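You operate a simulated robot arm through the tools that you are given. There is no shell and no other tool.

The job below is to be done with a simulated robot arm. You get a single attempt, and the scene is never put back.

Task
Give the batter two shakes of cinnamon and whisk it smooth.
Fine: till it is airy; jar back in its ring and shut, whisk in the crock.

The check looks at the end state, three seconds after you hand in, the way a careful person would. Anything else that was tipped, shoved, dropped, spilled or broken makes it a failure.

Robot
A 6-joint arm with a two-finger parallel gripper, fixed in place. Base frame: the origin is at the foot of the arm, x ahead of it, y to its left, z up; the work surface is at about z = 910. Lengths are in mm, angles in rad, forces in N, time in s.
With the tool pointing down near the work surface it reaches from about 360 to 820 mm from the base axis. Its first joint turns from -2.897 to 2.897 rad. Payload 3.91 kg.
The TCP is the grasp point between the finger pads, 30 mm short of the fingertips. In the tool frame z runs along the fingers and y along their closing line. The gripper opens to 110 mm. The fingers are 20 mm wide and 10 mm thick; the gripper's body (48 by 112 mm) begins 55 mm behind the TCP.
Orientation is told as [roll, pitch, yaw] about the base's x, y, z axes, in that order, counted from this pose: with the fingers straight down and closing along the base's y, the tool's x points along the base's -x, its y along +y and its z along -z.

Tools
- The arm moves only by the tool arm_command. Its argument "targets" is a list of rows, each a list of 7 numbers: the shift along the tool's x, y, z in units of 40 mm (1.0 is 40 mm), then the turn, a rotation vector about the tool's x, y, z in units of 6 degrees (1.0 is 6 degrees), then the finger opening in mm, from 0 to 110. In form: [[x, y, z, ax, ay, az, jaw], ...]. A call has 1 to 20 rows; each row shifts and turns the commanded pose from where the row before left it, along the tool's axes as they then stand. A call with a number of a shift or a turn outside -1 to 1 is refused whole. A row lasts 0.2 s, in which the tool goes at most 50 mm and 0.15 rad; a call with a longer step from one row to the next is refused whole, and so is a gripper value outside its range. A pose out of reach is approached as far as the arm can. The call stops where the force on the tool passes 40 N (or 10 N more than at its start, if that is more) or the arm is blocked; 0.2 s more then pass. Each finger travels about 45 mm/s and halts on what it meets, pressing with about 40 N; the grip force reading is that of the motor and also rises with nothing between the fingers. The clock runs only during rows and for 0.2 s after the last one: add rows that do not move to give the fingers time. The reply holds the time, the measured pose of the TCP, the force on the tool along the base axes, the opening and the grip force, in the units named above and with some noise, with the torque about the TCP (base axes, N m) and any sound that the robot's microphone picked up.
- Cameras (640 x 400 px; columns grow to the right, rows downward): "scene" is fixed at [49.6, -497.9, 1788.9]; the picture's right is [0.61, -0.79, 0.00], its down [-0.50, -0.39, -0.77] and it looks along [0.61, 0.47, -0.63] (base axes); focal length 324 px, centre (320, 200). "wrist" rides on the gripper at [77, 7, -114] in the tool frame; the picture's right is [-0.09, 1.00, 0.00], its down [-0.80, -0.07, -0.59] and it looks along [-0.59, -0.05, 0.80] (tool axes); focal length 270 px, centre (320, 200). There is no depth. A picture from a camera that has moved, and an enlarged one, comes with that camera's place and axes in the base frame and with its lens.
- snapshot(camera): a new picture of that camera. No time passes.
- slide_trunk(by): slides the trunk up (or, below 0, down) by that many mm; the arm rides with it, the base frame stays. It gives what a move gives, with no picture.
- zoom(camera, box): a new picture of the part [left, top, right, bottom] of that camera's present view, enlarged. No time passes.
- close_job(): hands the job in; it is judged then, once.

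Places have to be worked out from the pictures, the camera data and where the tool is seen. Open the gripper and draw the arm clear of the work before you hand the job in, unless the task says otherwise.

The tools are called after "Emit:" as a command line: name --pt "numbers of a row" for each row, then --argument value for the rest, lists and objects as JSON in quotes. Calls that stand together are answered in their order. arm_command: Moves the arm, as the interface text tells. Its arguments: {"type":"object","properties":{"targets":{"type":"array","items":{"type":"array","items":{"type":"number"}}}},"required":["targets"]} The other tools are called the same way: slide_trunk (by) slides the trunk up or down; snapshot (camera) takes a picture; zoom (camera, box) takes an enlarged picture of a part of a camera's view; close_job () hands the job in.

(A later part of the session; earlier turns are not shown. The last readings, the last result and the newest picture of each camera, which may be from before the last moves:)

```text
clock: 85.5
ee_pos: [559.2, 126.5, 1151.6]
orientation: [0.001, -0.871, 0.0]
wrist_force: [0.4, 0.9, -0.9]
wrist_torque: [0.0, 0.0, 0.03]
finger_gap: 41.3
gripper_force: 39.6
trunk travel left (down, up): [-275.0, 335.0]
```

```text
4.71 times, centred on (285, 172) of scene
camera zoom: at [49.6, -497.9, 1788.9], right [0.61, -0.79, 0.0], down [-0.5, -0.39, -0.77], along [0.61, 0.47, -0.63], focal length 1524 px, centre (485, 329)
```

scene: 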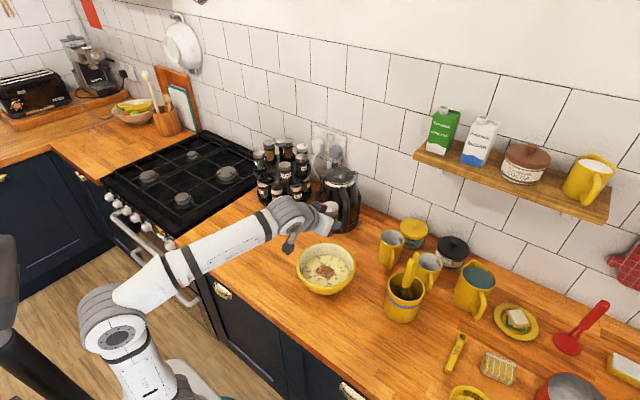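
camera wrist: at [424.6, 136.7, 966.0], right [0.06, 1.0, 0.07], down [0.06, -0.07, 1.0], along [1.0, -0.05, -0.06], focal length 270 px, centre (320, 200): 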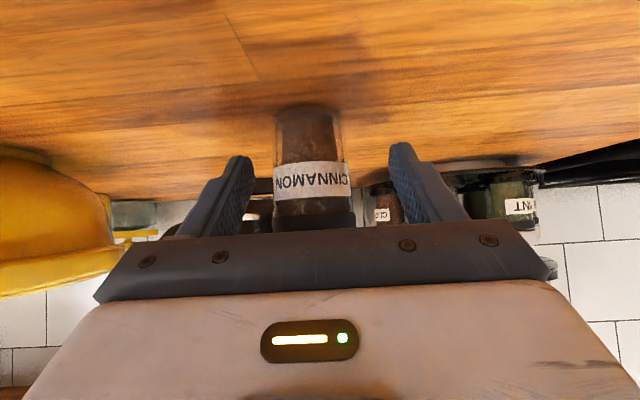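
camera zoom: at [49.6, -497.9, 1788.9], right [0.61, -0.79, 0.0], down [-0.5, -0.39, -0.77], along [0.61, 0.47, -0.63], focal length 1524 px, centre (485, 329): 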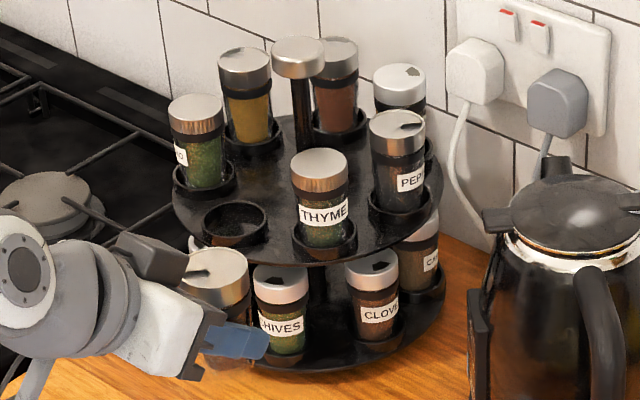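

Triangulating from three views, the ring's rim centre is about (750, 306, 1053). I carry the jar left to y≈306 first, then forward to x≈700, keeping its base above z≈1105.

Emit:
arm_command --pt "0 0.9 0 0 0 0 30" --pt "0 0.9 0 0 0 0 30" --pt "0 0.9 0 0 0 0 30" --pt "0 0.9 0 0 0 0 30" --pt "0 0.9 0 0 0 0 30" --pt "-0.586 0 0.696 0 0 0 30" --pt "-0.586 0 0.696 0 0 0 30" --pt "-0.586 0 0.696 0 0 0 30" --pt "-0.586 0 0.696 0 0 0 30" --pt "0 0 0 0 0 0 30"

Emit:
snapshot --camera "wrist"

Emit:
zoom --camera "scene" --box '[220, 120, 330, 215]'

```text
clock: 87.7
ee_pos: [704.8, 310.8, 1151.7]
orientation: [0.0, -0.87, 0.001]
wrist_force: [-0.5, 0.3, -2.1]
wrist_torque: [0.0, 0.01, 0.05]
finger_gap: 41.0
gripper_force: 40.1
trunk travel left (down, up): [-275.0, 335.0]
```

```text
taken
camera wrist: at [568.2, 315.8, 1166.0], right [0.06, 1.0, 0.07], down [0.06, -0.07, 1.0], along [1.0, -0.05, -0.07], focal length 270 px, centre (320, 200)
```

wrist: 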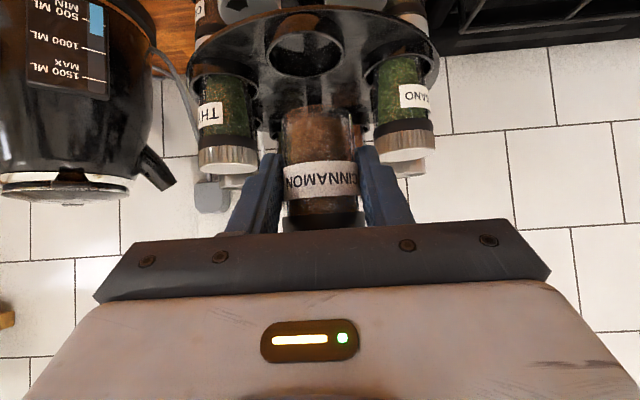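

```text
4.21 times, centred on (275, 168) of scene
camera zoom: at [49.6, -497.9, 1788.9], right [0.61, -0.79, 0.0], down [-0.5, -0.39, -0.77], along [0.61, 0.47, -0.63], focal length 1364 px, centre (510, 337)
```

zoom: 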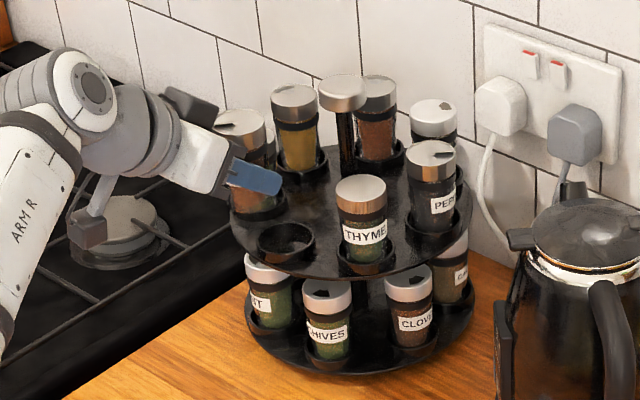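

The ring is straight ahead between thyme and oregano. I zoom on it for the precise lateral offset.

Emit:
zoom --camera "wrist" --box '[190, 0, 450, 180]'

```text
2.22 times, centred on (320, 90) of wrist
camera zoom: at [568.2, 315.8, 1166.0], right [0.06, 1.0, 0.07], down [0.06, -0.07, 1.0], along [1.0, -0.05, -0.07], focal length 601 px, centre (320, 444)
```

zoom: 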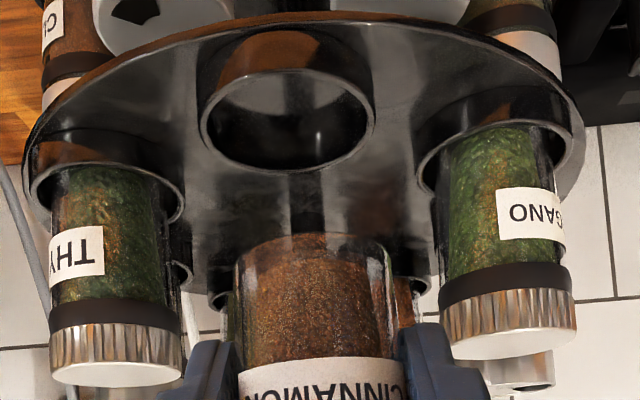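

From this near view, ring ≈ (749, 303.5) and the jar's axis ≈ (715, 310.7). I move +34 in x and −7 in y at the present height, then verify before lowering.

Emit:
arm_command --pt "-0.274 -0.0875 0.325 0 0 0 30" --pt "-0.274 -0.0875 0.325 0 0 0 30" --pt "0 0 0 0 0 0 30"

Emit:
zoom --camera "wrist" --box '[190, 0, 450, 240]'

Emit:
zoom --camera "scene" --box '[230, 120, 310, 200]'

```text
clock: 88.5
ee_pos: [740.8, 301.9, 1153.0]
orientation: [-0.002, -0.87, 0.0]
wrist_force: [0.7, 0.2, -0.8]
wrist_torque: [0.0, 0.04, -0.04]
finger_gap: 41.0
gripper_force: 40.6
trunk travel left (down, up): [-275.0, 335.0]
```

```text
1.67 times, centred on (320, 120) of wrist
camera zoom: at [603.3, 307.8, 1166.4], right [0.06, 1.0, 0.07], down [0.06, -0.07, 1.0], along [1.0, -0.05, -0.07], focal length 450 px, centre (320, 333)
```

zoom: 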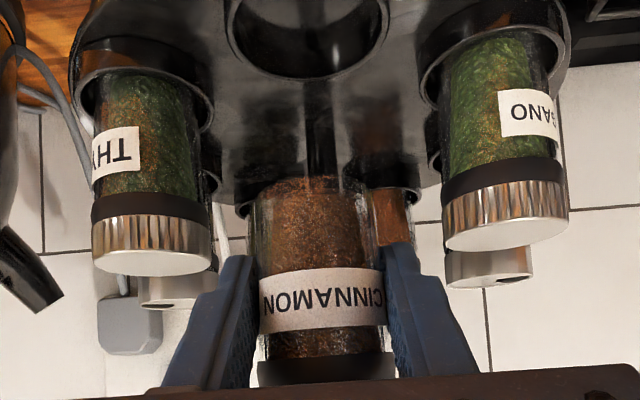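

```text
5.00 times, centred on (270, 160) of scene
camera zoom: at [49.6, -497.9, 1788.9], right [0.61, -0.79, 0.0], down [-0.5, -0.39, -0.77], along [0.61, 0.47, -0.63], focal length 1619 px, centre (570, 400)
```

zoom: 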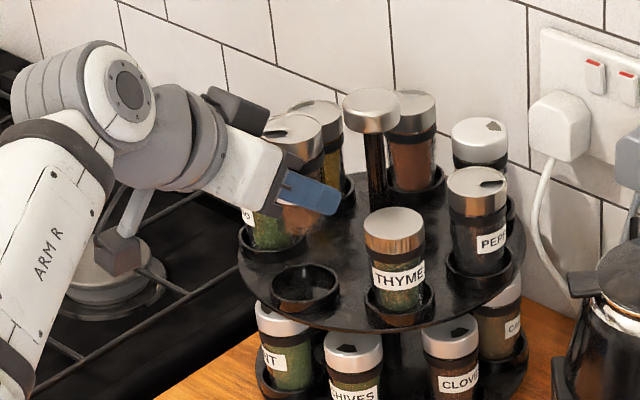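

Jar axis ≈ (750, 301.9) against ring ≈ (749.5, 303.6): I shift +1.7 in y and lower 45 mm, leaving the base just above the rim, to look again.

Emit:
arm_command --pt "0.43 0.0425 0.363 0 0 0 30" --pt "0.43 0 0.363 0 0 0 30" --pt "0 0 0 0 0 0 30"

Emit:
zoom --camera "wrist" --box '[190, 0, 450, 240]'

Emit:
zoom --camera "scene" --box '[250, 140, 310, 190]'

```text
clock: 89.3
ee_pos: [740.1, 303.9, 1106.0]
orientation: [0.002, -0.87, 0.001]
wrist_force: [0.1, 0.0, -1.3]
wrist_torque: [-0.02, 0.04, 0.01]
finger_gap: 41.4
gripper_force: 40.2
trunk travel left (down, up): [-275.0, 335.0]
```

```text
1.67 times, centred on (320, 120) of wrist
camera zoom: at [601.5, 309.1, 1119.4], right [0.06, 1.0, 0.07], down [0.06, -0.07, 1.0], along [1.0, -0.05, -0.06], focal length 450 px, centre (320, 333)
```

zoom: 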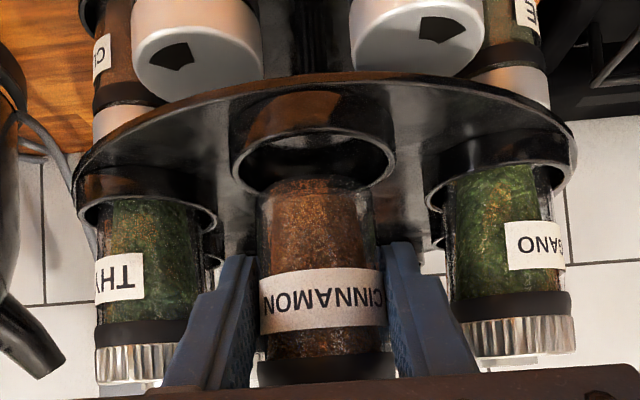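

```text
8.00 times, centred on (280, 165) of scene
camera zoom: at [49.6, -497.9, 1788.9], right [0.61, -0.79, 0.0], down [-0.5, -0.39, -0.77], along [0.61, 0.47, -0.63], focal length 2591 px, centre (640, 480)
```

zoom: 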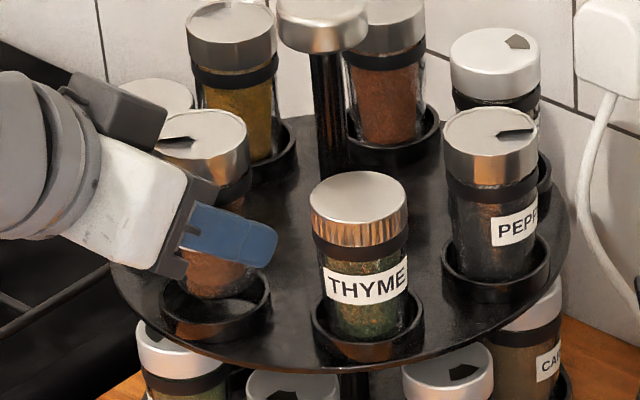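

Both views show the jar centred over the ring within about 2 mm (ring clearance ≈ ±4.7 mm). I nudge −1.5 mm in x while lowering 20 mm into the ring.

Emit:
arm_command --pt "0.2035 0 0.147 0 0 0 30" --pt "0.2035 0 0.147 0 0 0 30" --pt "0 0 0 0 0 0 30"

Emit:
zoom --camera "wrist" --box '[190, 0, 450, 240]'

Emit:
zoom --camera "scene" --box '[250, 140, 310, 190]'

```text
clock: 90.1
ee_pos: [737.4, 303.1, 1087.4]
orientation: [0.001, -0.874, -0.001]
wrist_force: [2.5, -0.5, 5.9]
wrist_torque: [0.12, -0.08, -0.03]
finger_gap: 41.5
gripper_force: 40.3
trunk travel left (down, up): [-275.0, 335.0]
```

```text
1.67 times, centred on (320, 120) of wrist
camera zoom: at [600.7, 309.5, 1100.6], right [0.06, 1.0, 0.07], down [0.06, -0.07, 1.0], along [1.0, -0.05, -0.06], focal length 450 px, centre (320, 333)
```

zoom: 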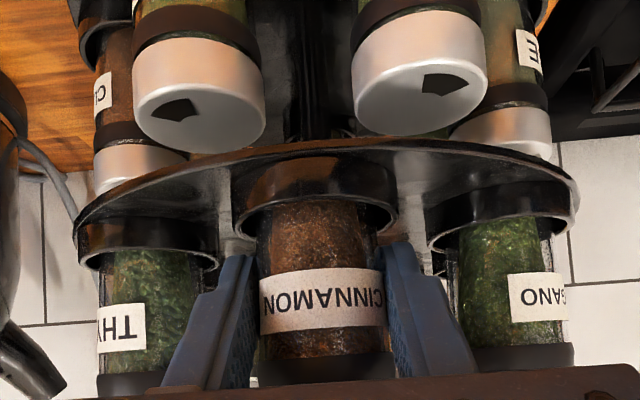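

```text
8.00 times, centred on (280, 165) of scene
camera zoom: at [49.6, -497.9, 1788.9], right [0.61, -0.79, 0.0], down [-0.5, -0.39, -0.77], along [0.61, 0.47, -0.63], focal length 2591 px, centre (640, 480)
```

zoom: 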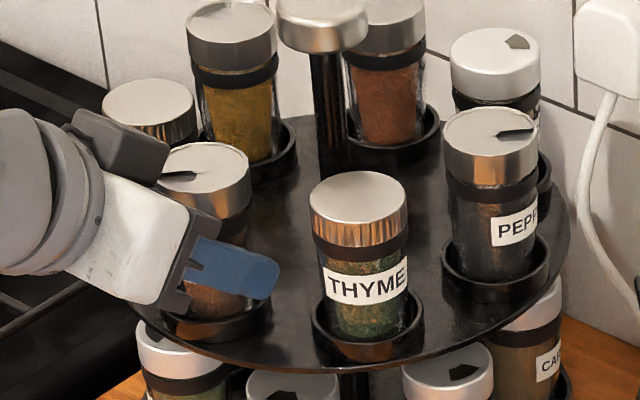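

Contact came early: +5.9 N up with +2.5 N in x and a torque that puts the contact on the jar's +y/−x side, i.e. the rim edge, about 5 mm high. I lift 4 mm, shift +2 mm in x and −1.5 mm in y, and lower again gently.

Emit:
arm_command --pt "-0.0765 0 -0.0644 0 0 0 30" --pt "-0.032 -0.0375 0.038 0 0 0 30" --pt "0.0574 0 0.0483 0 0 0 30" --pt "0.0383 0 0.0322 0 0 0 30" --pt "0 0 0 0 0 0 30"

Emit:
zoom --camera "wrist" --box '[230, 60, 410, 220]'

```text
clock: 91.3
ee_pos: [741.4, 302.8, 1086.9]
orientation: [0.005, -0.877, 0.002]
wrist_force: [11.9, 7.0, 15.4]
wrist_torque: [0.11, 0.25, 0.45]
finger_gap: 41.4
gripper_force: 40.0
trunk travel left (down, up): [-275.0, 335.0]
```

```text
2.50 times, centred on (320, 140) of wrist
camera zoom: at [603.4, 308.2, 1100.2], right [0.05, 1.0, 0.07], down [0.06, -0.07, 1.0], along [1.0, -0.05, -0.06], focal length 676 px, centre (320, 350)
```

zoom: 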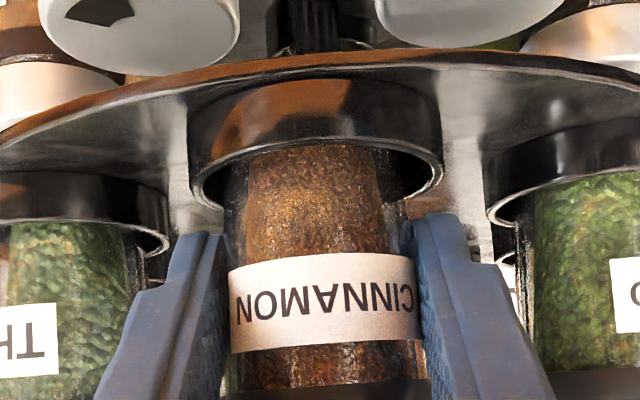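

Re-reading the ring in this close view, its floor (disc surface) is at z≈1045.5 and rim ≈1056, so the jar's base (≈1045.4) is actually already seated; I am now pressing 15 N with side load. I ease up 1.5 mm and read the forces again.

Emit:
arm_command --pt "-0.0287 0 -0.0242 0 0 0 30" --pt "0 0 0 0 0 0 30"

Emit:
zoom --camera "scene" --box '[250, 140, 310, 190]'

```text
clock: 91.9
ee_pos: [740.3, 304.0, 1086.7]
orientation: [-0.001, -0.874, 0.001]
wrist_force: [11.5, 4.8, 15.4]
wrist_torque: [0.13, -0.7, 0.36]
finger_gap: 41.3
gripper_force: 39.7
trunk travel left (down, up): [-275.0, 335.0]
```

```text
8.00 times, centred on (280, 165) of scene
camera zoom: at [49.6, -497.9, 1788.9], right [0.61, -0.79, 0.0], down [-0.5, -0.39, -0.77], along [0.61, 0.47, -0.63], focal length 2591 px, centre (640, 480)
```

zoom: 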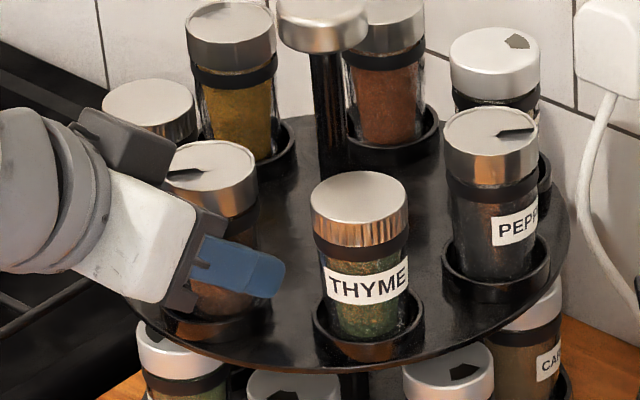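

The load persists, with the force pointing +x/+y/up: the jar base seems to bear on the near side of the ring. I zoom in to compare how deep thyme sits in its ring against ours.

Emit:
zoom --camera "scene" --box '[262, 150, 306, 190]'

Emit:
zoom --camera "wrist" --box '[200, 50, 440, 220]'

```text
10.00 times, centred on (284, 170) of scene
camera zoom: at [49.6, -497.9, 1788.9], right [0.61, -0.79, 0.0], down [-0.5, -0.39, -0.77], along [0.61, 0.47, -0.63], focal length 3239 px, centre (680, 500)
```

zoom: 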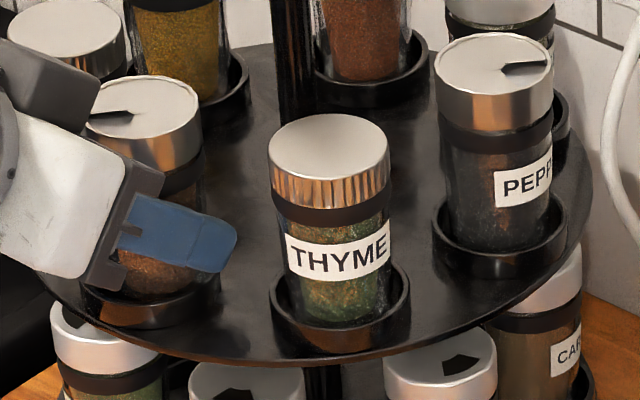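

```text
2.35 times, centred on (320, 135) of wrist
camera zoom: at [603.5, 308.2, 1100.5], right [0.06, 1.0, 0.07], down [0.06, -0.07, 1.0], along [1.0, -0.05, -0.06], focal length 636 px, centre (320, 353)
```

zoom: 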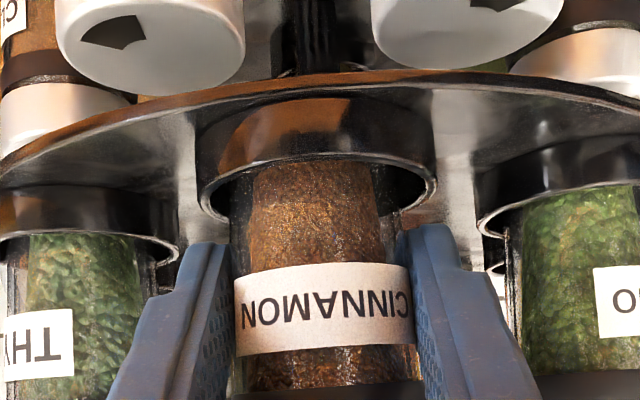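

The reaction direction (0.58, 0.24, 0.78) is exactly normal to the underside of the 40°-tilted fingers: the fingertips rest on the ring's rim while the jar hangs about 5 mm above the floor, laterally centred. I lift a little to unload the rim and check the force.

Emit:
arm_command --pt "-0.0478 0 -0.0403 0 0 0 30" --pt "0 0 0 0 0 0 30"

Emit:
zoom --camera "wrist" --box '[200, 50, 440, 220]'

```text
clock: 92.5
ee_pos: [740.6, 303.4, 1086.1]
orientation: [-0.001, -0.868, 0.002]
wrist_force: [5.5, -0.5, 1.3]
wrist_torque: [0.15, -0.75, 0.05]
finger_gap: 41.5
gripper_force: 40.6
trunk travel left (down, up): [-275.0, 335.0]
```

```text
2.35 times, centred on (320, 135) of wrist
camera zoom: at [603.5, 308.6, 1101.2], right [0.06, 1.0, 0.07], down [0.06, -0.07, 1.0], along [1.0, -0.05, -0.07], focal length 636 px, centre (320, 353)
```

zoom: 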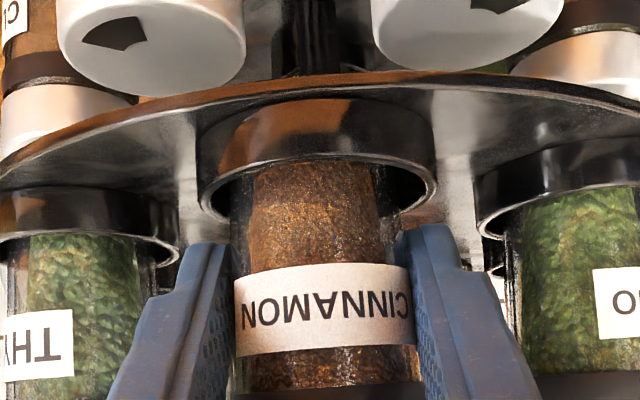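

The vertical load is almost gone but some side load (5.5 N, −0.75 N·m) remains. I lift 2 mm more to be fully free of the rim before releasing.

Emit:
arm_command --pt "-0.0383 0 -0.0322 0 0 0 30" --pt "0 0 0 0 0 0 30"

```text
clock: 93.1
ee_pos: [739.8, 303.7, 1091.5]
orientation: [0.001, -0.868, 0.002]
wrist_force: [0.2, -0.4, -1.1]
wrist_torque: [0.03, 0.02, 0.01]
finger_gap: 41.0
gripper_force: 40.6
trunk travel left (down, up): [-275.0, 335.0]
```

Free again at z≈1091.5 with just the jar's weight. Before letting go, I zoom very closely on our ring and thyme's ring to measure how far the jar base is from the floor.

Emit:
zoom --camera "scene" --box '[266, 155, 290, 185]'

Emit:
zoom --camera "scene" --box '[285, 158, 309, 188]'

Emit:
zoom --camera "wrist" --box '[260, 70, 380, 170]'

```text
13.33 times, centred on (278, 170) of scene
camera zoom: at [49.6, -497.9, 1788.9], right [0.61, -0.79, 0.0], down [-0.5, -0.39, -0.77], along [0.61, 0.47, -0.63], focal length 4318 px, centre (880, 600)
```

zoom: 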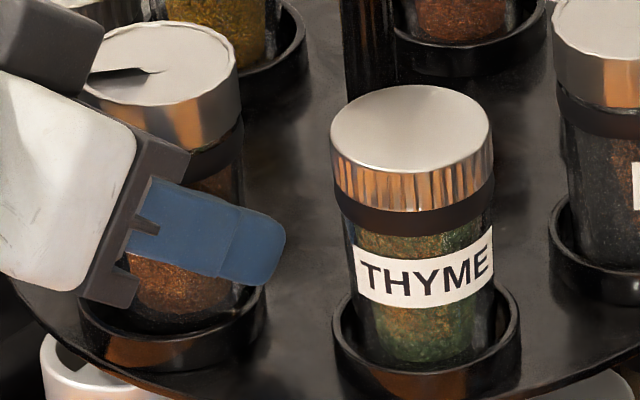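

```text
13.33 times, centred on (297, 173) of scene
camera zoom: at [49.6, -497.9, 1788.9], right [0.61, -0.79, 0.0], down [-0.5, -0.39, -0.77], along [0.61, 0.47, -0.63], focal length 4318 px, centre (627, 560)
```

zoom: 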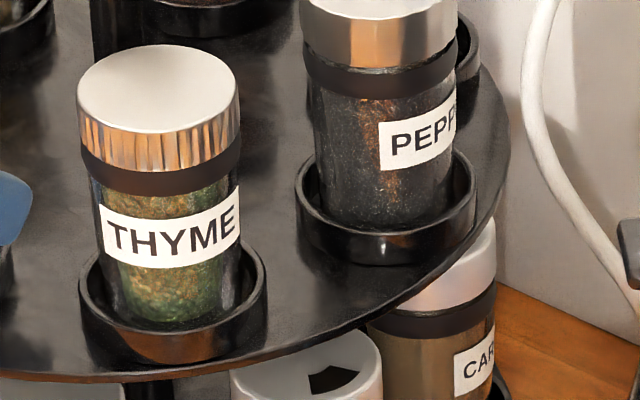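

```text
4.00 times, centred on (320, 120) of wrist
camera zoom: at [603.4, 309.0, 1104.8], right [0.06, 1.0, 0.07], down [0.06, -0.07, 1.0], along [1.0, -0.05, -0.07], focal length 1081 px, centre (320, 520)
```

zoom: 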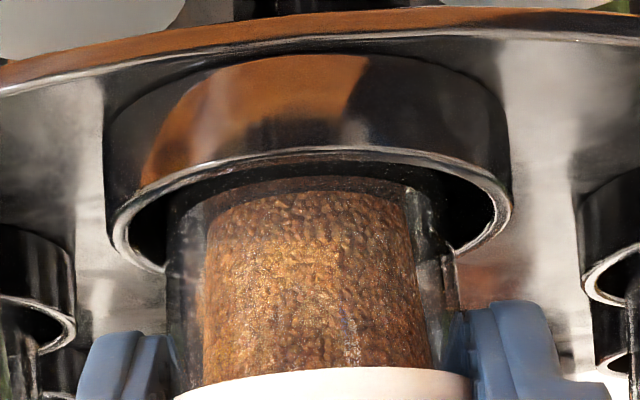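

Comparison with pepper and thyme says the base hangs about 7 mm above its seat when the fingertips reach the rim, and it is already inside the ring walls. I lower 3 mm to just above rim contact and open slightly, letting it settle those few millimetres inside the ring.

Emit:
arm_command --pt "0.0574 0 0.0483 0 0 0 30" --pt "0 0 0 0 0 0 30"

```text
clock: 93.7
ee_pos: [741.1, 303.4, 1087.5]
orientation: [0.0, -0.872, 0.001]
wrist_force: [-0.2, -0.8, -1.4]
wrist_torque: [0.02, -0.02, 0.0]
finger_gap: 41.4
gripper_force: 39.6
trunk travel left (down, up): [-275.0, 335.0]
```

At z≈1087.5 there is still no contact. I creep down in 1 mm steps to get as low as possible.

Emit:
arm_command --pt "0.0191 0 0.0161 0 0 0 30" --pt "0 0 0 0 0 0 30"

Emit:
arm_command --pt "0.0191 0 0.0161 0 0 0 30" --pt "0 0 0 0 0 0 30"

```text
clock: 94.3
ee_pos: [741.4, 303.5, 1087.3]
orientation: [-0.001, -0.871, 0.0]
wrist_force: [-0.2, 0.4, -1.4]
wrist_torque: [-0.02, 0.01, -0.04]
finger_gap: 41.3
gripper_force: 40.2
trunk travel left (down, up): [-275.0, 335.0]
```

```text
clock: 94.9
ee_pos: [740.7, 303.4, 1087.3]
orientation: [0.001, -0.873, 0.0]
wrist_force: [0.7, 0.5, 3.9]
wrist_torque: [0.09, -0.08, 0.0]
finger_gap: 41.2
gripper_force: 39.8
trunk travel left (down, up): [-275.0, 335.0]
```

Light contact on the left fingertip confirms it is the finger on the rim. I ease up 1 mm and open the fingers to let the jar settle.

Emit:
arm_command --pt "-0.0191 0 -0.0161 0 0 0 30" --pt "0 0 0 0 0 0 50" --pt "0 0 0 0 0 0 56" --pt "0 0 0 0 0 0 56" --pt "0 0 0 0 0 0 56"

Emit:
zoom --camera "scene" --box '[266, 155, 290, 185]'

Emit:
zoom --camera "wrist" --box '[200, 50, 440, 220]'

```text
clock: 96.1
ee_pos: [740.8, 303.9, 1086.6]
orientation: [-0.001, -0.872, -0.001]
wrist_force: [0.4, -0.6, -0.2]
wrist_torque: [-0.01, -0.02, 0.03]
finger_gap: 55.9
gripper_force: 0.1
trunk travel left (down, up): [-275.0, 335.0]
```

```text
13.33 times, centred on (278, 170) of scene
camera zoom: at [49.6, -497.9, 1788.9], right [0.61, -0.79, 0.0], down [-0.5, -0.39, -0.77], along [0.61, 0.47, -0.63], focal length 4318 px, centre (880, 600)
```

zoom: 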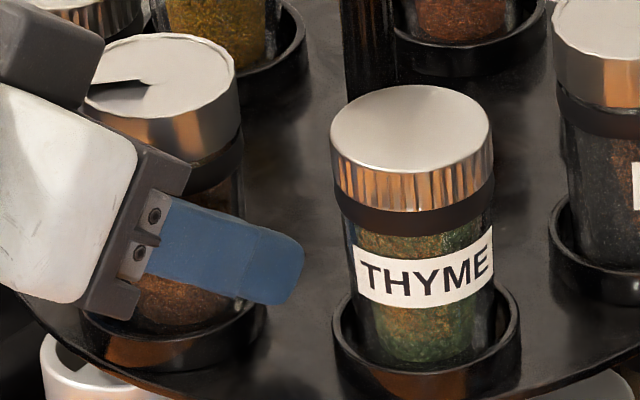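

```text
2.35 times, centred on (320, 135) of wrist
camera zoom: at [603.3, 309.2, 1100.7], right [0.06, 1.0, 0.07], down [0.06, -0.07, 1.0], along [1.0, -0.05, -0.06], focal length 636 px, centre (320, 353)
```

zoom: 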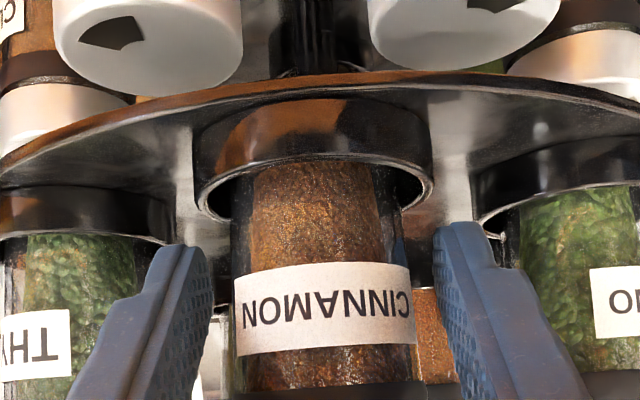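

The jar did not drop at all on release (its lid stayed at the same height), so it stands on the ring's floor, free between the fingers. I back out along the tool axis and then inspect the seating with a clear view.

Emit:
arm_command --pt "0 0 -0.25 0 0 0 58" --pt "0 0 -0.7 0 0 0 58" --pt "0 0 -0.9 0 0 0 58" --pt "0 0 -0.9 0 0 0 58" --pt "0 0 0 0 0 0 58"

Emit:
zoom --camera "scene" --box '[262, 150, 306, 190]'

Emit:
snapshot --camera "wrist"

```text
clock: 97.3
ee_pos: [658.6, 303.2, 1157.5]
orientation: [0.0, -0.871, 0.001]
wrist_force: [-1.8, 0.7, 1.0]
wrist_torque: [0.01, 0.0, -0.02]
finger_gap: 58.0
gripper_force: 0.1
trunk travel left (down, up): [-275.0, 335.0]
```

```text
10.00 times, centred on (284, 170) of scene
camera zoom: at [49.6, -497.9, 1788.9], right [0.61, -0.79, 0.0], down [-0.5, -0.39, -0.77], along [0.61, 0.47, -0.63], focal length 3239 px, centre (680, 500)
```

zoom: 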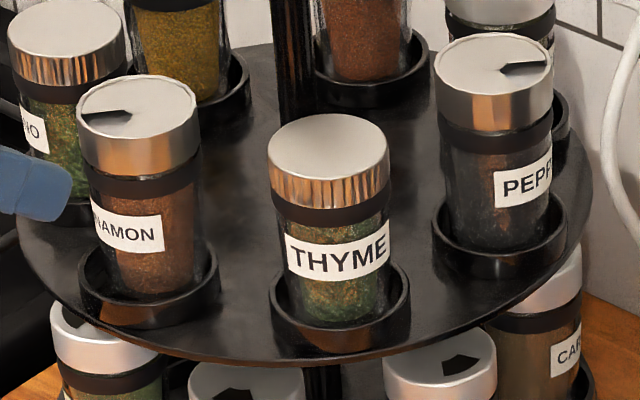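

```text
taken
camera wrist: at [520.9, 309.9, 1172.1], right [0.06, 1.0, 0.07], down [0.06, -0.07, 1.0], along [1.0, -0.05, -0.07], focal length 270 px, centre (320, 200)
```

wrist: 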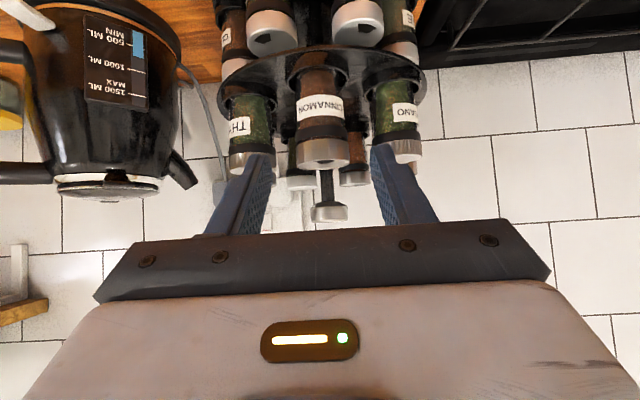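

The cinnamon jar stands upright in its ring, shut, seated like its neighbours, and the carousel hasn't turned. Next the whisk: I retreat up and back, and turn the tool straight down.

Emit:
arm_command --pt "-0.316 0 -0.919 0 0 0 80" --pt "-0.316 0 -0.919 0 0 0 80" --pt "-0.316 0 -0.919 0 0 0 80" --pt "0 0 0 0 1 0 80" --pt "0 0 0 0 1 0 80" --pt "0 0 0 0 1 0 80" --pt "0 0 0 0 1 0 80" --pt "0 0 0 0 1 0 80" --pt "0 0 0 0 1 0 80" --pt "0 0 0 0 1 0 80" --pt "0 0 0 0 1 0 80" --pt "0 0 0 0 0.33 0 80" --pt "0 0 0 0 0 0 80"

Emit:
arm_command --pt "0.5 -0.9 0 0 0 0 80" --pt "0.5 -0.9 0 0 0 0 80" --pt "0.5 -0.9 0 0 0 0 80" --pt "0.1 -0.96 0 0 0 0 80" --pt "0 -0.96 0 0 0 0 80" --pt "0 -0.96 0 0 0 0 80" --pt "0 -0.96 0 0 0 0 80" --pt "0 -0.96 0 0 0 0 80" --pt "0 -0.96 0 0 0 0 80" --pt "0 -0.96 0 0 0 0 80" --pt "0 -0.96 0 0 0 0 80" --pt "0 -0.96 0 0 0 0 80" --pt "0 -0.96 0 0 0 0 80" --pt "0 -0.96 0 0 0 0 80" --pt "0 0 0 0 0 0 80"

Emit:
snapshot --camera "wrist"

Emit:
snapshot --camera "scene"

```text
clock: 100.1
ee_pos: [532.6, 266.9, 1169.5]
orientation: [0.002, -0.002, 0.0]
wrist_force: [0.1, -0.6, 0.4]
wrist_torque: [0.02, -0.01, 0.0]
finger_gap: 80.1
gripper_force: 0.0
out of reach, approached as far as the arm can: row 6, 7, 8, 9, 10, 11, 12
trunk travel left (down, up): [-275.0, 335.0]
```

```text
clock: 103.3
ee_pos: [467.0, -265.5, 1171.1]
orientation: [0.0, 0.002, 0.003]
wrist_force: [0.4, 0.1, -0.4]
wrist_torque: [-0.01, -0.01, 0.0]
finger_gap: 79.9
gripper_force: 0.0
trunk travel left (down, up): [-275.0, 335.0]
```

```text
taken
camera wrist: at [390.0, -260.3, 1285.5], right [0.09, 1.0, 0.0], down [0.8, -0.07, 0.59], along [0.59, -0.05, -0.81], focal length 270 px, centre (320, 200)
```

wrist: 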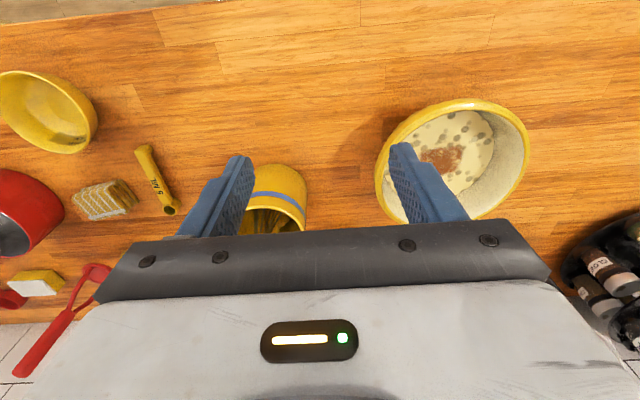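

```text
taken
```

scene: 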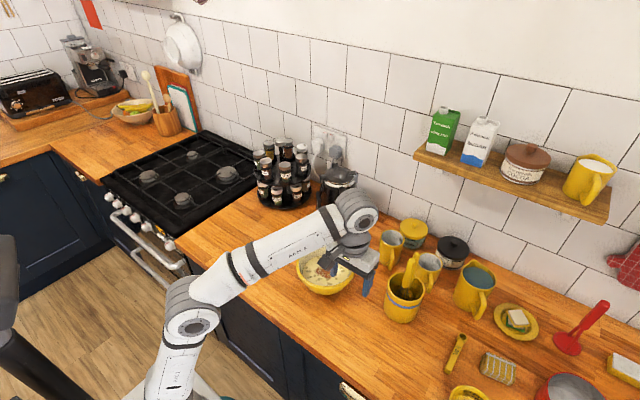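

The tool-down pose at that height was beyond the arm's reach, so it settled at (467, −266, 1171), touching nothing. To lift the long whisk I need more height: I raise the trunk 200 mm.

Emit:
slide_trunk --by 200

Emit:
snapshot --camera "wrist"

Emit:
zoom --camera "scene" --box '[370, 240, 450, 330]'

```text
clock: 105.4
ee_pos: [467.1, -265.1, 1371.8]
orientation: [0.0, 0.001, -0.001]
wrist_force: [0.6, -0.2, -0.1]
wrist_torque: [-0.02, -0.01, 0.01]
finger_gap: 80.0
gripper_force: 0.0
trunk travel left (down, up): [-475.0, 135.0]
```

```text
taken
camera wrist: at [390.1, -259.6, 1485.6], right [0.09, 1.0, 0.0], down [0.8, -0.07, 0.59], along [0.59, -0.05, -0.8], focal length 270 px, centre (320, 200)
```

wrist: 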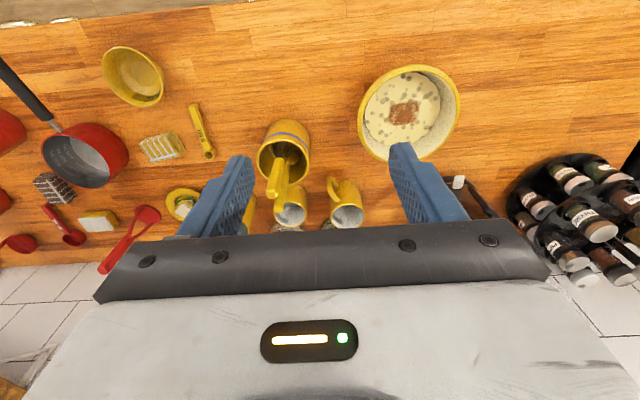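

```text
4.44 times, centred on (410, 285) of scene
camera zoom: at [49.6, -497.9, 1788.9], right [0.61, -0.79, 0.0], down [-0.5, -0.39, -0.77], along [0.61, 0.47, -0.63], focal length 1440 px, centre (-80, -178)
```

zoom: 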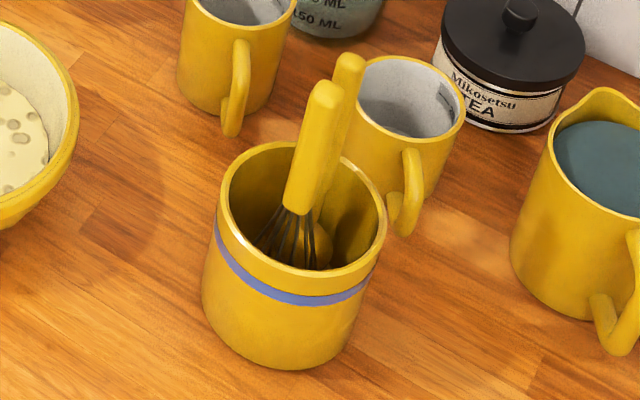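

Emit:
zoom --camera "wrist" --box '[230, 100, 350, 240]'

Emit:
zoom --camera "scene" --box '[390, 245, 430, 310]'

```text
2.86 times, centred on (290, 170) of wrist
camera zoom: at [390.1, -259.6, 1485.6], right [0.09, 1.0, 0.0], down [0.8, -0.07, 0.59], along [0.59, -0.05, -0.8], focal length 772 px, centre (406, 286)
```

zoom: 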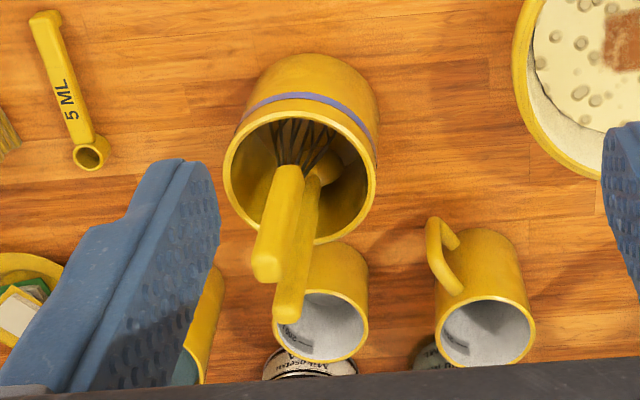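

```text
6.15 times, centred on (410, 278) of scene
camera zoom: at [49.6, -497.9, 1788.9], right [0.61, -0.79, 0.0], down [-0.5, -0.39, -0.77], along [0.61, 0.47, -0.63], focal length 1993 px, centre (-234, -277)
```

zoom: 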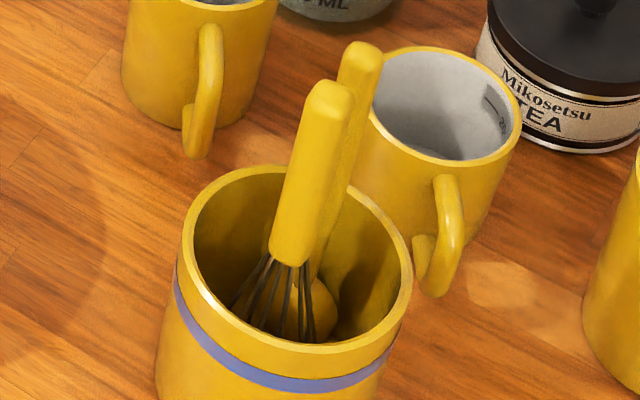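

Triangulated, the whisk handle is nearly vertical at about (619, −354), z≈1038–1150, ~18 mm thick; the spoon handle's top is ~33 mm farther in +x. Closing along y keeps the fingers clear of the spoon. I move over it at z≈1240 and check.

Emit:
arm_command --pt "-0.76 -0.445 0.65 0 0 0 70" --pt "-0.76 -0.445 0.65 0 0 0 70" --pt "-0.76 -0.445 0.65 0 0 0 70" --pt "-0.76 -0.445 0.65 0 0 0 70" --pt "-0.76 -0.445 0.65 0 0 0 70" --pt "0 0 0 0 0 0 70"

Emit:
snapshot --camera "wrist"

Emit:
zoom --camera "scene" --box '[340, 170, 460, 320]'

```text
clock: 106.8
ee_pos: [621.8, -353.3, 1240.2]
orientation: [0.0, 0.001, 0.001]
wrist_force: [-0.5, -0.8, 1.0]
wrist_torque: [0.0, 0.03, -0.01]
finger_gap: 70.0
gripper_force: 0.0
trunk travel left (down, up): [-475.0, 135.0]
```

```text
taken
camera wrist: at [543.9, -347.9, 1353.9], right [0.09, 1.0, 0.0], down [0.8, -0.07, 0.59], along [0.59, -0.05, -0.8], focal length 270 px, centre (320, 200)
```

wrist: 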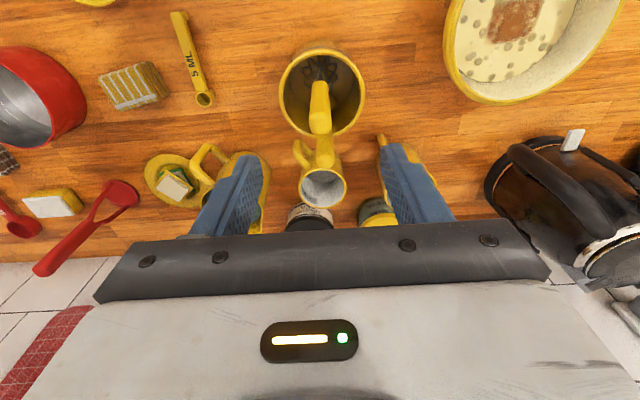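

```text
2.67 times, centred on (400, 245) of scene
camera zoom: at [49.6, -497.9, 1788.9], right [0.61, -0.79, 0.0], down [-0.5, -0.39, -0.77], along [0.61, 0.47, -0.63], focal length 864 px, centre (107, 80)
```

zoom: 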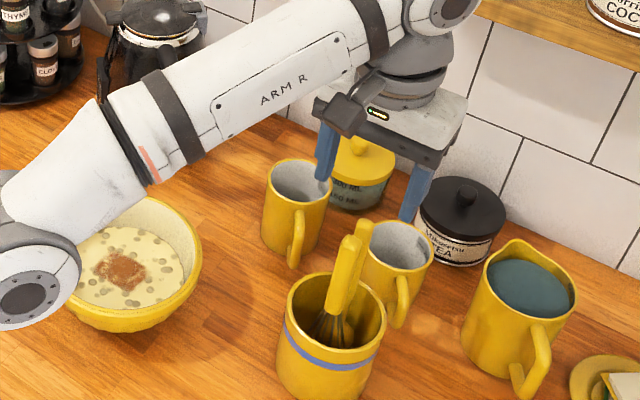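

The view from above shows both handles in line with x. I zoom to pin the whisk handle's top and the spoon's.

Emit:
zoom --camera "wrist" --box '[260, 30, 380, 210]'

```text
2.22 times, centred on (320, 120) of wrist
camera zoom: at [543.9, -347.9, 1353.9], right [0.09, 1.0, 0.0], down [0.8, -0.07, 0.59], along [0.59, -0.05, -0.8], focal length 601 px, centre (320, 378)
```

zoom: 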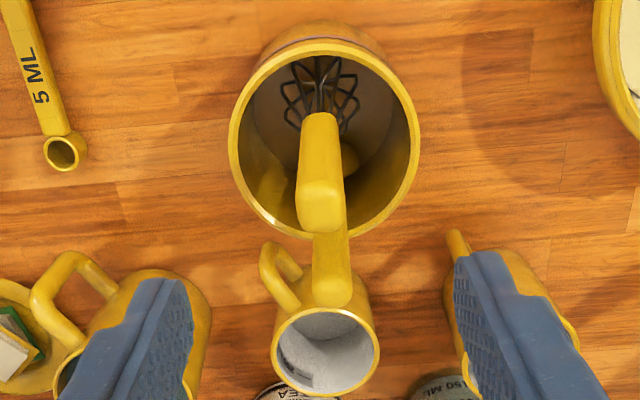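

The handle's top is at ≈(620, −354), spoon top ≈(655, −352). I descend to TCP z≈1112 with the fingers straddling the whisk handle in y.

Emit:
arm_command --pt "0.0375 -0.0175 0.8 0 0 0 70" --pt "0 0 0.8 0 0 0 70" --pt "0 0 0.8 0 0 0 60" --pt "0 0 0.8 0 0 0 60" --pt "0 0 0 0 0 0 60"

Emit:
snapshot --camera "wrist"

Emit:
zoom --camera "scene" --box '[360, 200, 460, 320]'

```text
clock: 108.0
ee_pos: [615.9, -353.9, 1115.0]
orientation: [0.0, -0.002, 0.001]
wrist_force: [-1.2, -0.1, -0.8]
wrist_torque: [0.03, 0.0, 0.02]
finger_gap: 60.1
gripper_force: 0.1
trunk travel left (down, up): [-475.0, 135.0]
```

```text
taken
camera wrist: at [538.3, -348.6, 1228.2], right [0.09, 1.0, 0.0], down [0.8, -0.07, 0.59], along [0.59, -0.05, -0.8], focal length 270 px, centre (320, 200)
```

wrist: 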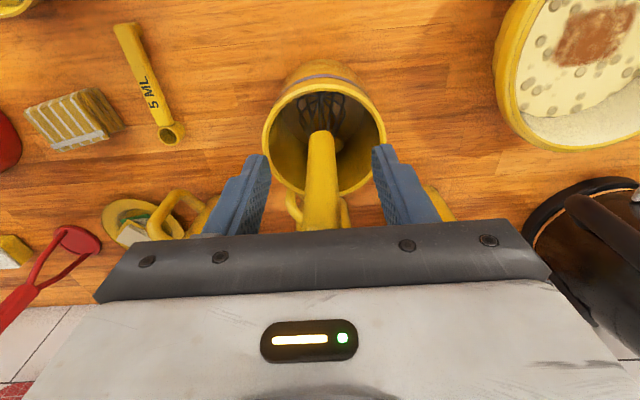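

```text
3.33 times, centred on (410, 260) of scene
camera zoom: at [49.6, -497.9, 1788.9], right [0.61, -0.79, 0.0], down [-0.5, -0.39, -0.77], along [0.61, 0.47, -0.63], focal length 1080 px, centre (20, 0)
```

zoom: 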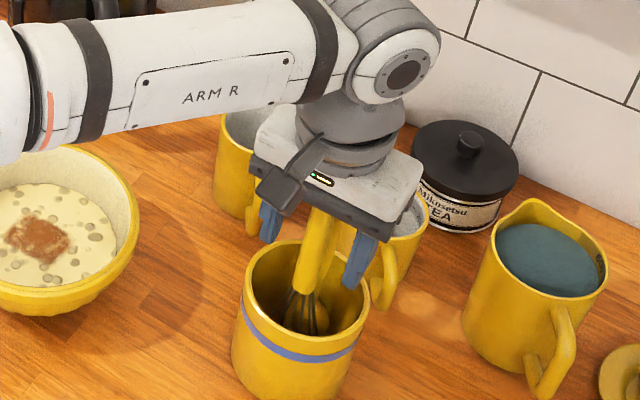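

The handle is centred between the fingers; the TCP reads 3–4 mm short in x. I shift +3 mm and close on the handle.

Emit:
arm_command --pt "-0.075 0 0 0 0 0 60" --pt "0 0 0 0 0 0 44" --pt "0 0 0 0 0 0 30" --pt "0 0 0 0 0 0 16" --pt "0 0 0 0 0 0 6" --pt "0 0 0 0 0 0 4" --pt "0 0 0 0 0 0 4"

Emit:
snapshot --camera "wrist"

Emit:
zoom --camera "scene" --box '[360, 200, 460, 320]'

```text
clock: 109.6
ee_pos: [619.1, -354.6, 1115.0]
orientation: [0.0, 0.002, 0.0]
wrist_force: [0.6, 0.2, -0.5]
wrist_torque: [0.03, 0.02, -0.03]
finger_gap: 17.2
gripper_force: 39.9
trunk travel left (down, up): [-475.0, 135.0]
```

```text
taken
camera wrist: at [541.6, -348.4, 1228.0], right [0.09, 1.0, 0.0], down [0.8, -0.07, 0.59], along [0.59, -0.05, -0.8], focal length 270 px, centre (320, 200)
```

wrist: 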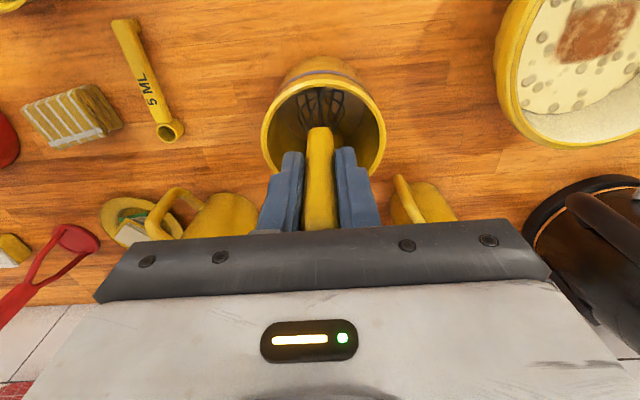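

```text
3.33 times, centred on (410, 260) of scene
camera zoom: at [49.6, -497.9, 1788.9], right [0.61, -0.79, 0.0], down [-0.5, -0.39, -0.77], along [0.61, 0.47, -0.63], focal length 1080 px, centre (20, 0)
```

zoom: 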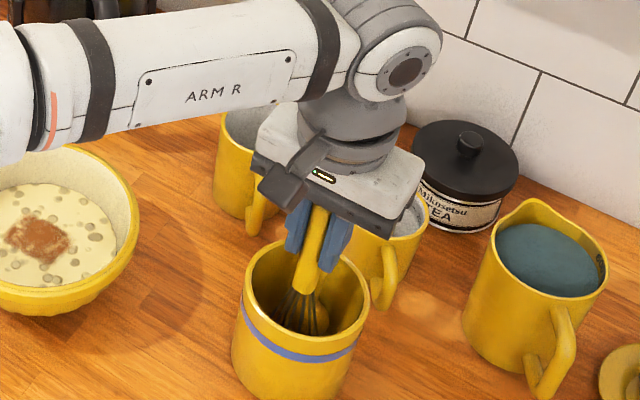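

Whisk gripped (17.2 mm, 40 N) at TCP (619, −354.6, 1115) — I note this pose for its return. I lift 80 mm slowly, watching for anything catching on the spoon.

Emit:
arm_command --pt "0 0 -0.25 0 0 0 4" --pt "0 0 -0.4 0 0 0 4" --pt "0 0 -0.5 0 0 0 4" --pt "0 0 -0.5 0 0 0 4" --pt "0 0 -0.35 0 0 0 4" --pt "0 0 0 0 0 0 4"

Emit:
zoom --camera "scene" --box '[360, 200, 460, 320]'

Emit:
snapshot --camera "wrist"

```text
clock: 111.0
ee_pos: [621.3, -356.2, 1195.5]
orientation: [-0.001, 0.001, 0.001]
wrist_force: [0.7, 1.0, -0.5]
wrist_torque: [-0.04, -0.01, 0.02]
finger_gap: 17.5
gripper_force: 39.9
trunk travel left (down, up): [-475.0, 135.0]
```

```text
3.33 times, centred on (410, 260) of scene
camera zoom: at [49.6, -497.9, 1788.9], right [0.61, -0.79, 0.0], down [-0.5, -0.39, -0.77], along [0.61, 0.47, -0.63], focal length 1080 px, centre (20, 0)
```

zoom: 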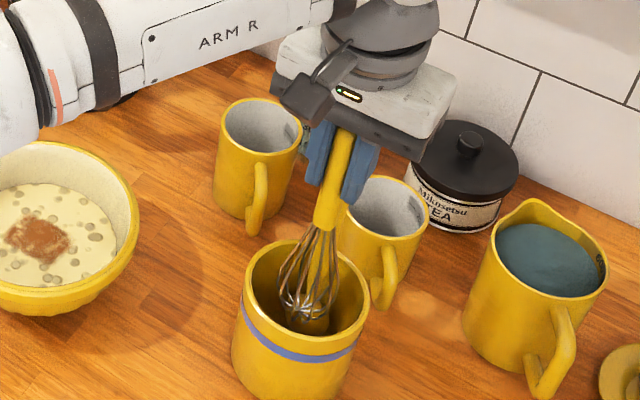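

```text
taken
camera wrist: at [544.8, -350.0, 1308.0], right [0.09, 1.0, 0.0], down [0.8, -0.07, 0.59], along [0.59, -0.05, -0.81], focal length 270 px, centre (320, 200)
```

wrist: 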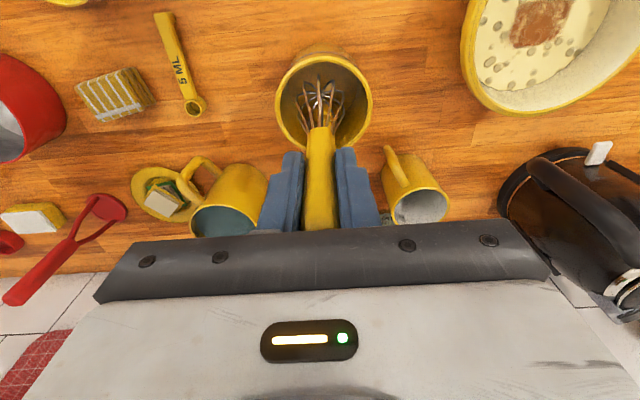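

It lifts freely with no snag. I raise it another 85 mm so the wires clear the crock's rim.

Emit:
arm_command --pt "0 0 -0.4 0 0 0 4" --pt "0 0 -0.5 0 0 0 4" --pt "0 0 -0.5 0 0 0 4" --pt "0 0 -0.5 0 0 0 4" --pt "0 0 -0.22 0 0 0 4" --pt "0 0 0 0 0 0 4"

Emit:
zoom --camera "scene" --box '[360, 180, 460, 300]'

Emit:
snapshot --camera "wrist"

```text
clock: 112.4
ee_pos: [606.9, -344.8, 1267.3]
orientation: [0.0, 0.002, -0.001]
wrist_force: [-0.4, -0.1, -0.9]
wrist_torque: [-0.01, 0.03, 0.01]
finger_gap: 17.2
gripper_force: 40.4
out of reach, approached as far as the arm can: row 3, 4, 5
trunk travel left (down, up): [-475.0, 135.0]
```

```text
3.33 times, centred on (410, 240) of scene
camera zoom: at [49.6, -497.9, 1788.9], right [0.61, -0.79, 0.0], down [-0.5, -0.39, -0.77], along [0.61, 0.47, -0.63], focal length 1080 px, centre (20, 67)
```

zoom: 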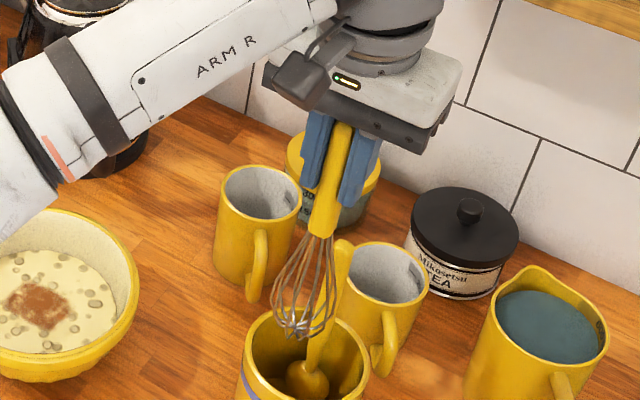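

```text
taken
camera wrist: at [530.3, -339.7, 1381.6], right [0.09, 1.0, 0.0], down [0.8, -0.07, 0.59], along [0.59, -0.05, -0.81], focal length 270 px, centre (320, 200)
```

wrist: 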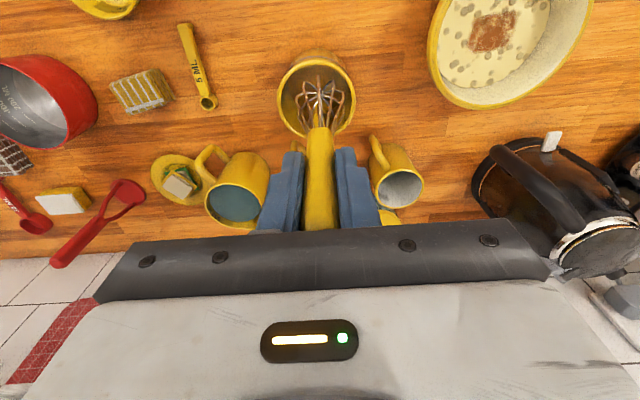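

The arm's reach ends near z≈1267 here, drifting slightly inward. I lift the rest with the trunk, 70 mm straight up, so the whisk clears the rim well.

Emit:
slide_trunk --by 70

Emit:
zoom --camera "scene" --box '[340, 160, 460, 310]'

Emit:
zoom --camera "wrist" --box '[240, 40, 400, 240]'

```text
clock: 113.5
ee_pos: [606.1, -345.7, 1338.5]
orientation: [0.0, 0.002, -0.001]
wrist_force: [-0.1, 0.0, 0.1]
wrist_torque: [-0.01, 0.01, -0.01]
finger_gap: 17.6
gripper_force: 40.6
trunk travel left (down, up): [-545.0, 65.0]
```

```text
2.67 times, centred on (400, 235) of scene
camera zoom: at [49.6, -497.9, 1788.9], right [0.61, -0.79, 0.0], down [-0.5, -0.39, -0.77], along [0.61, 0.47, -0.63], focal length 864 px, centre (107, 107)
```

zoom: 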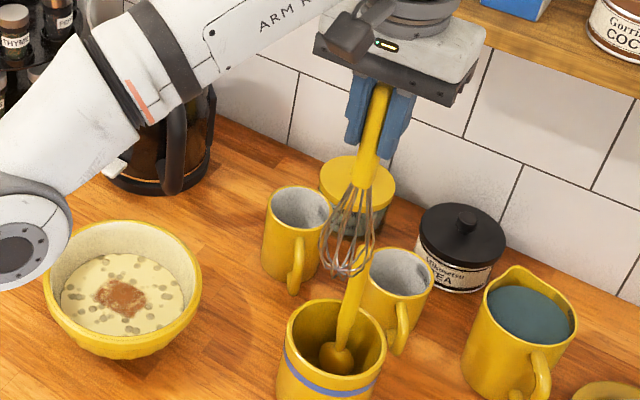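

```text
2.00 times, centred on (320, 140) of wrist
camera zoom: at [530.3, -339.8, 1451.5], right [0.09, 1.0, 0.0], down [0.8, -0.07, 0.59], along [0.59, -0.05, -0.81], focal length 541 px, centre (320, 320)
```

zoom: 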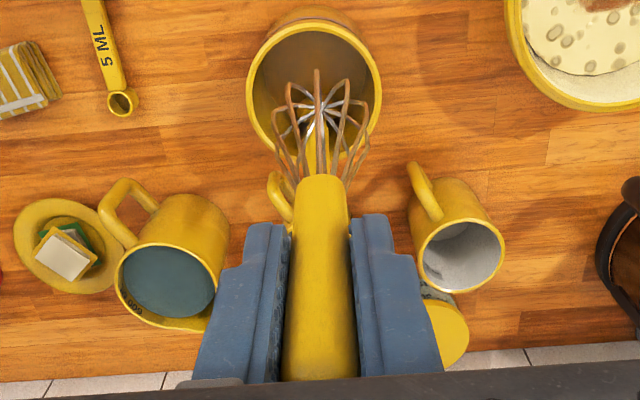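

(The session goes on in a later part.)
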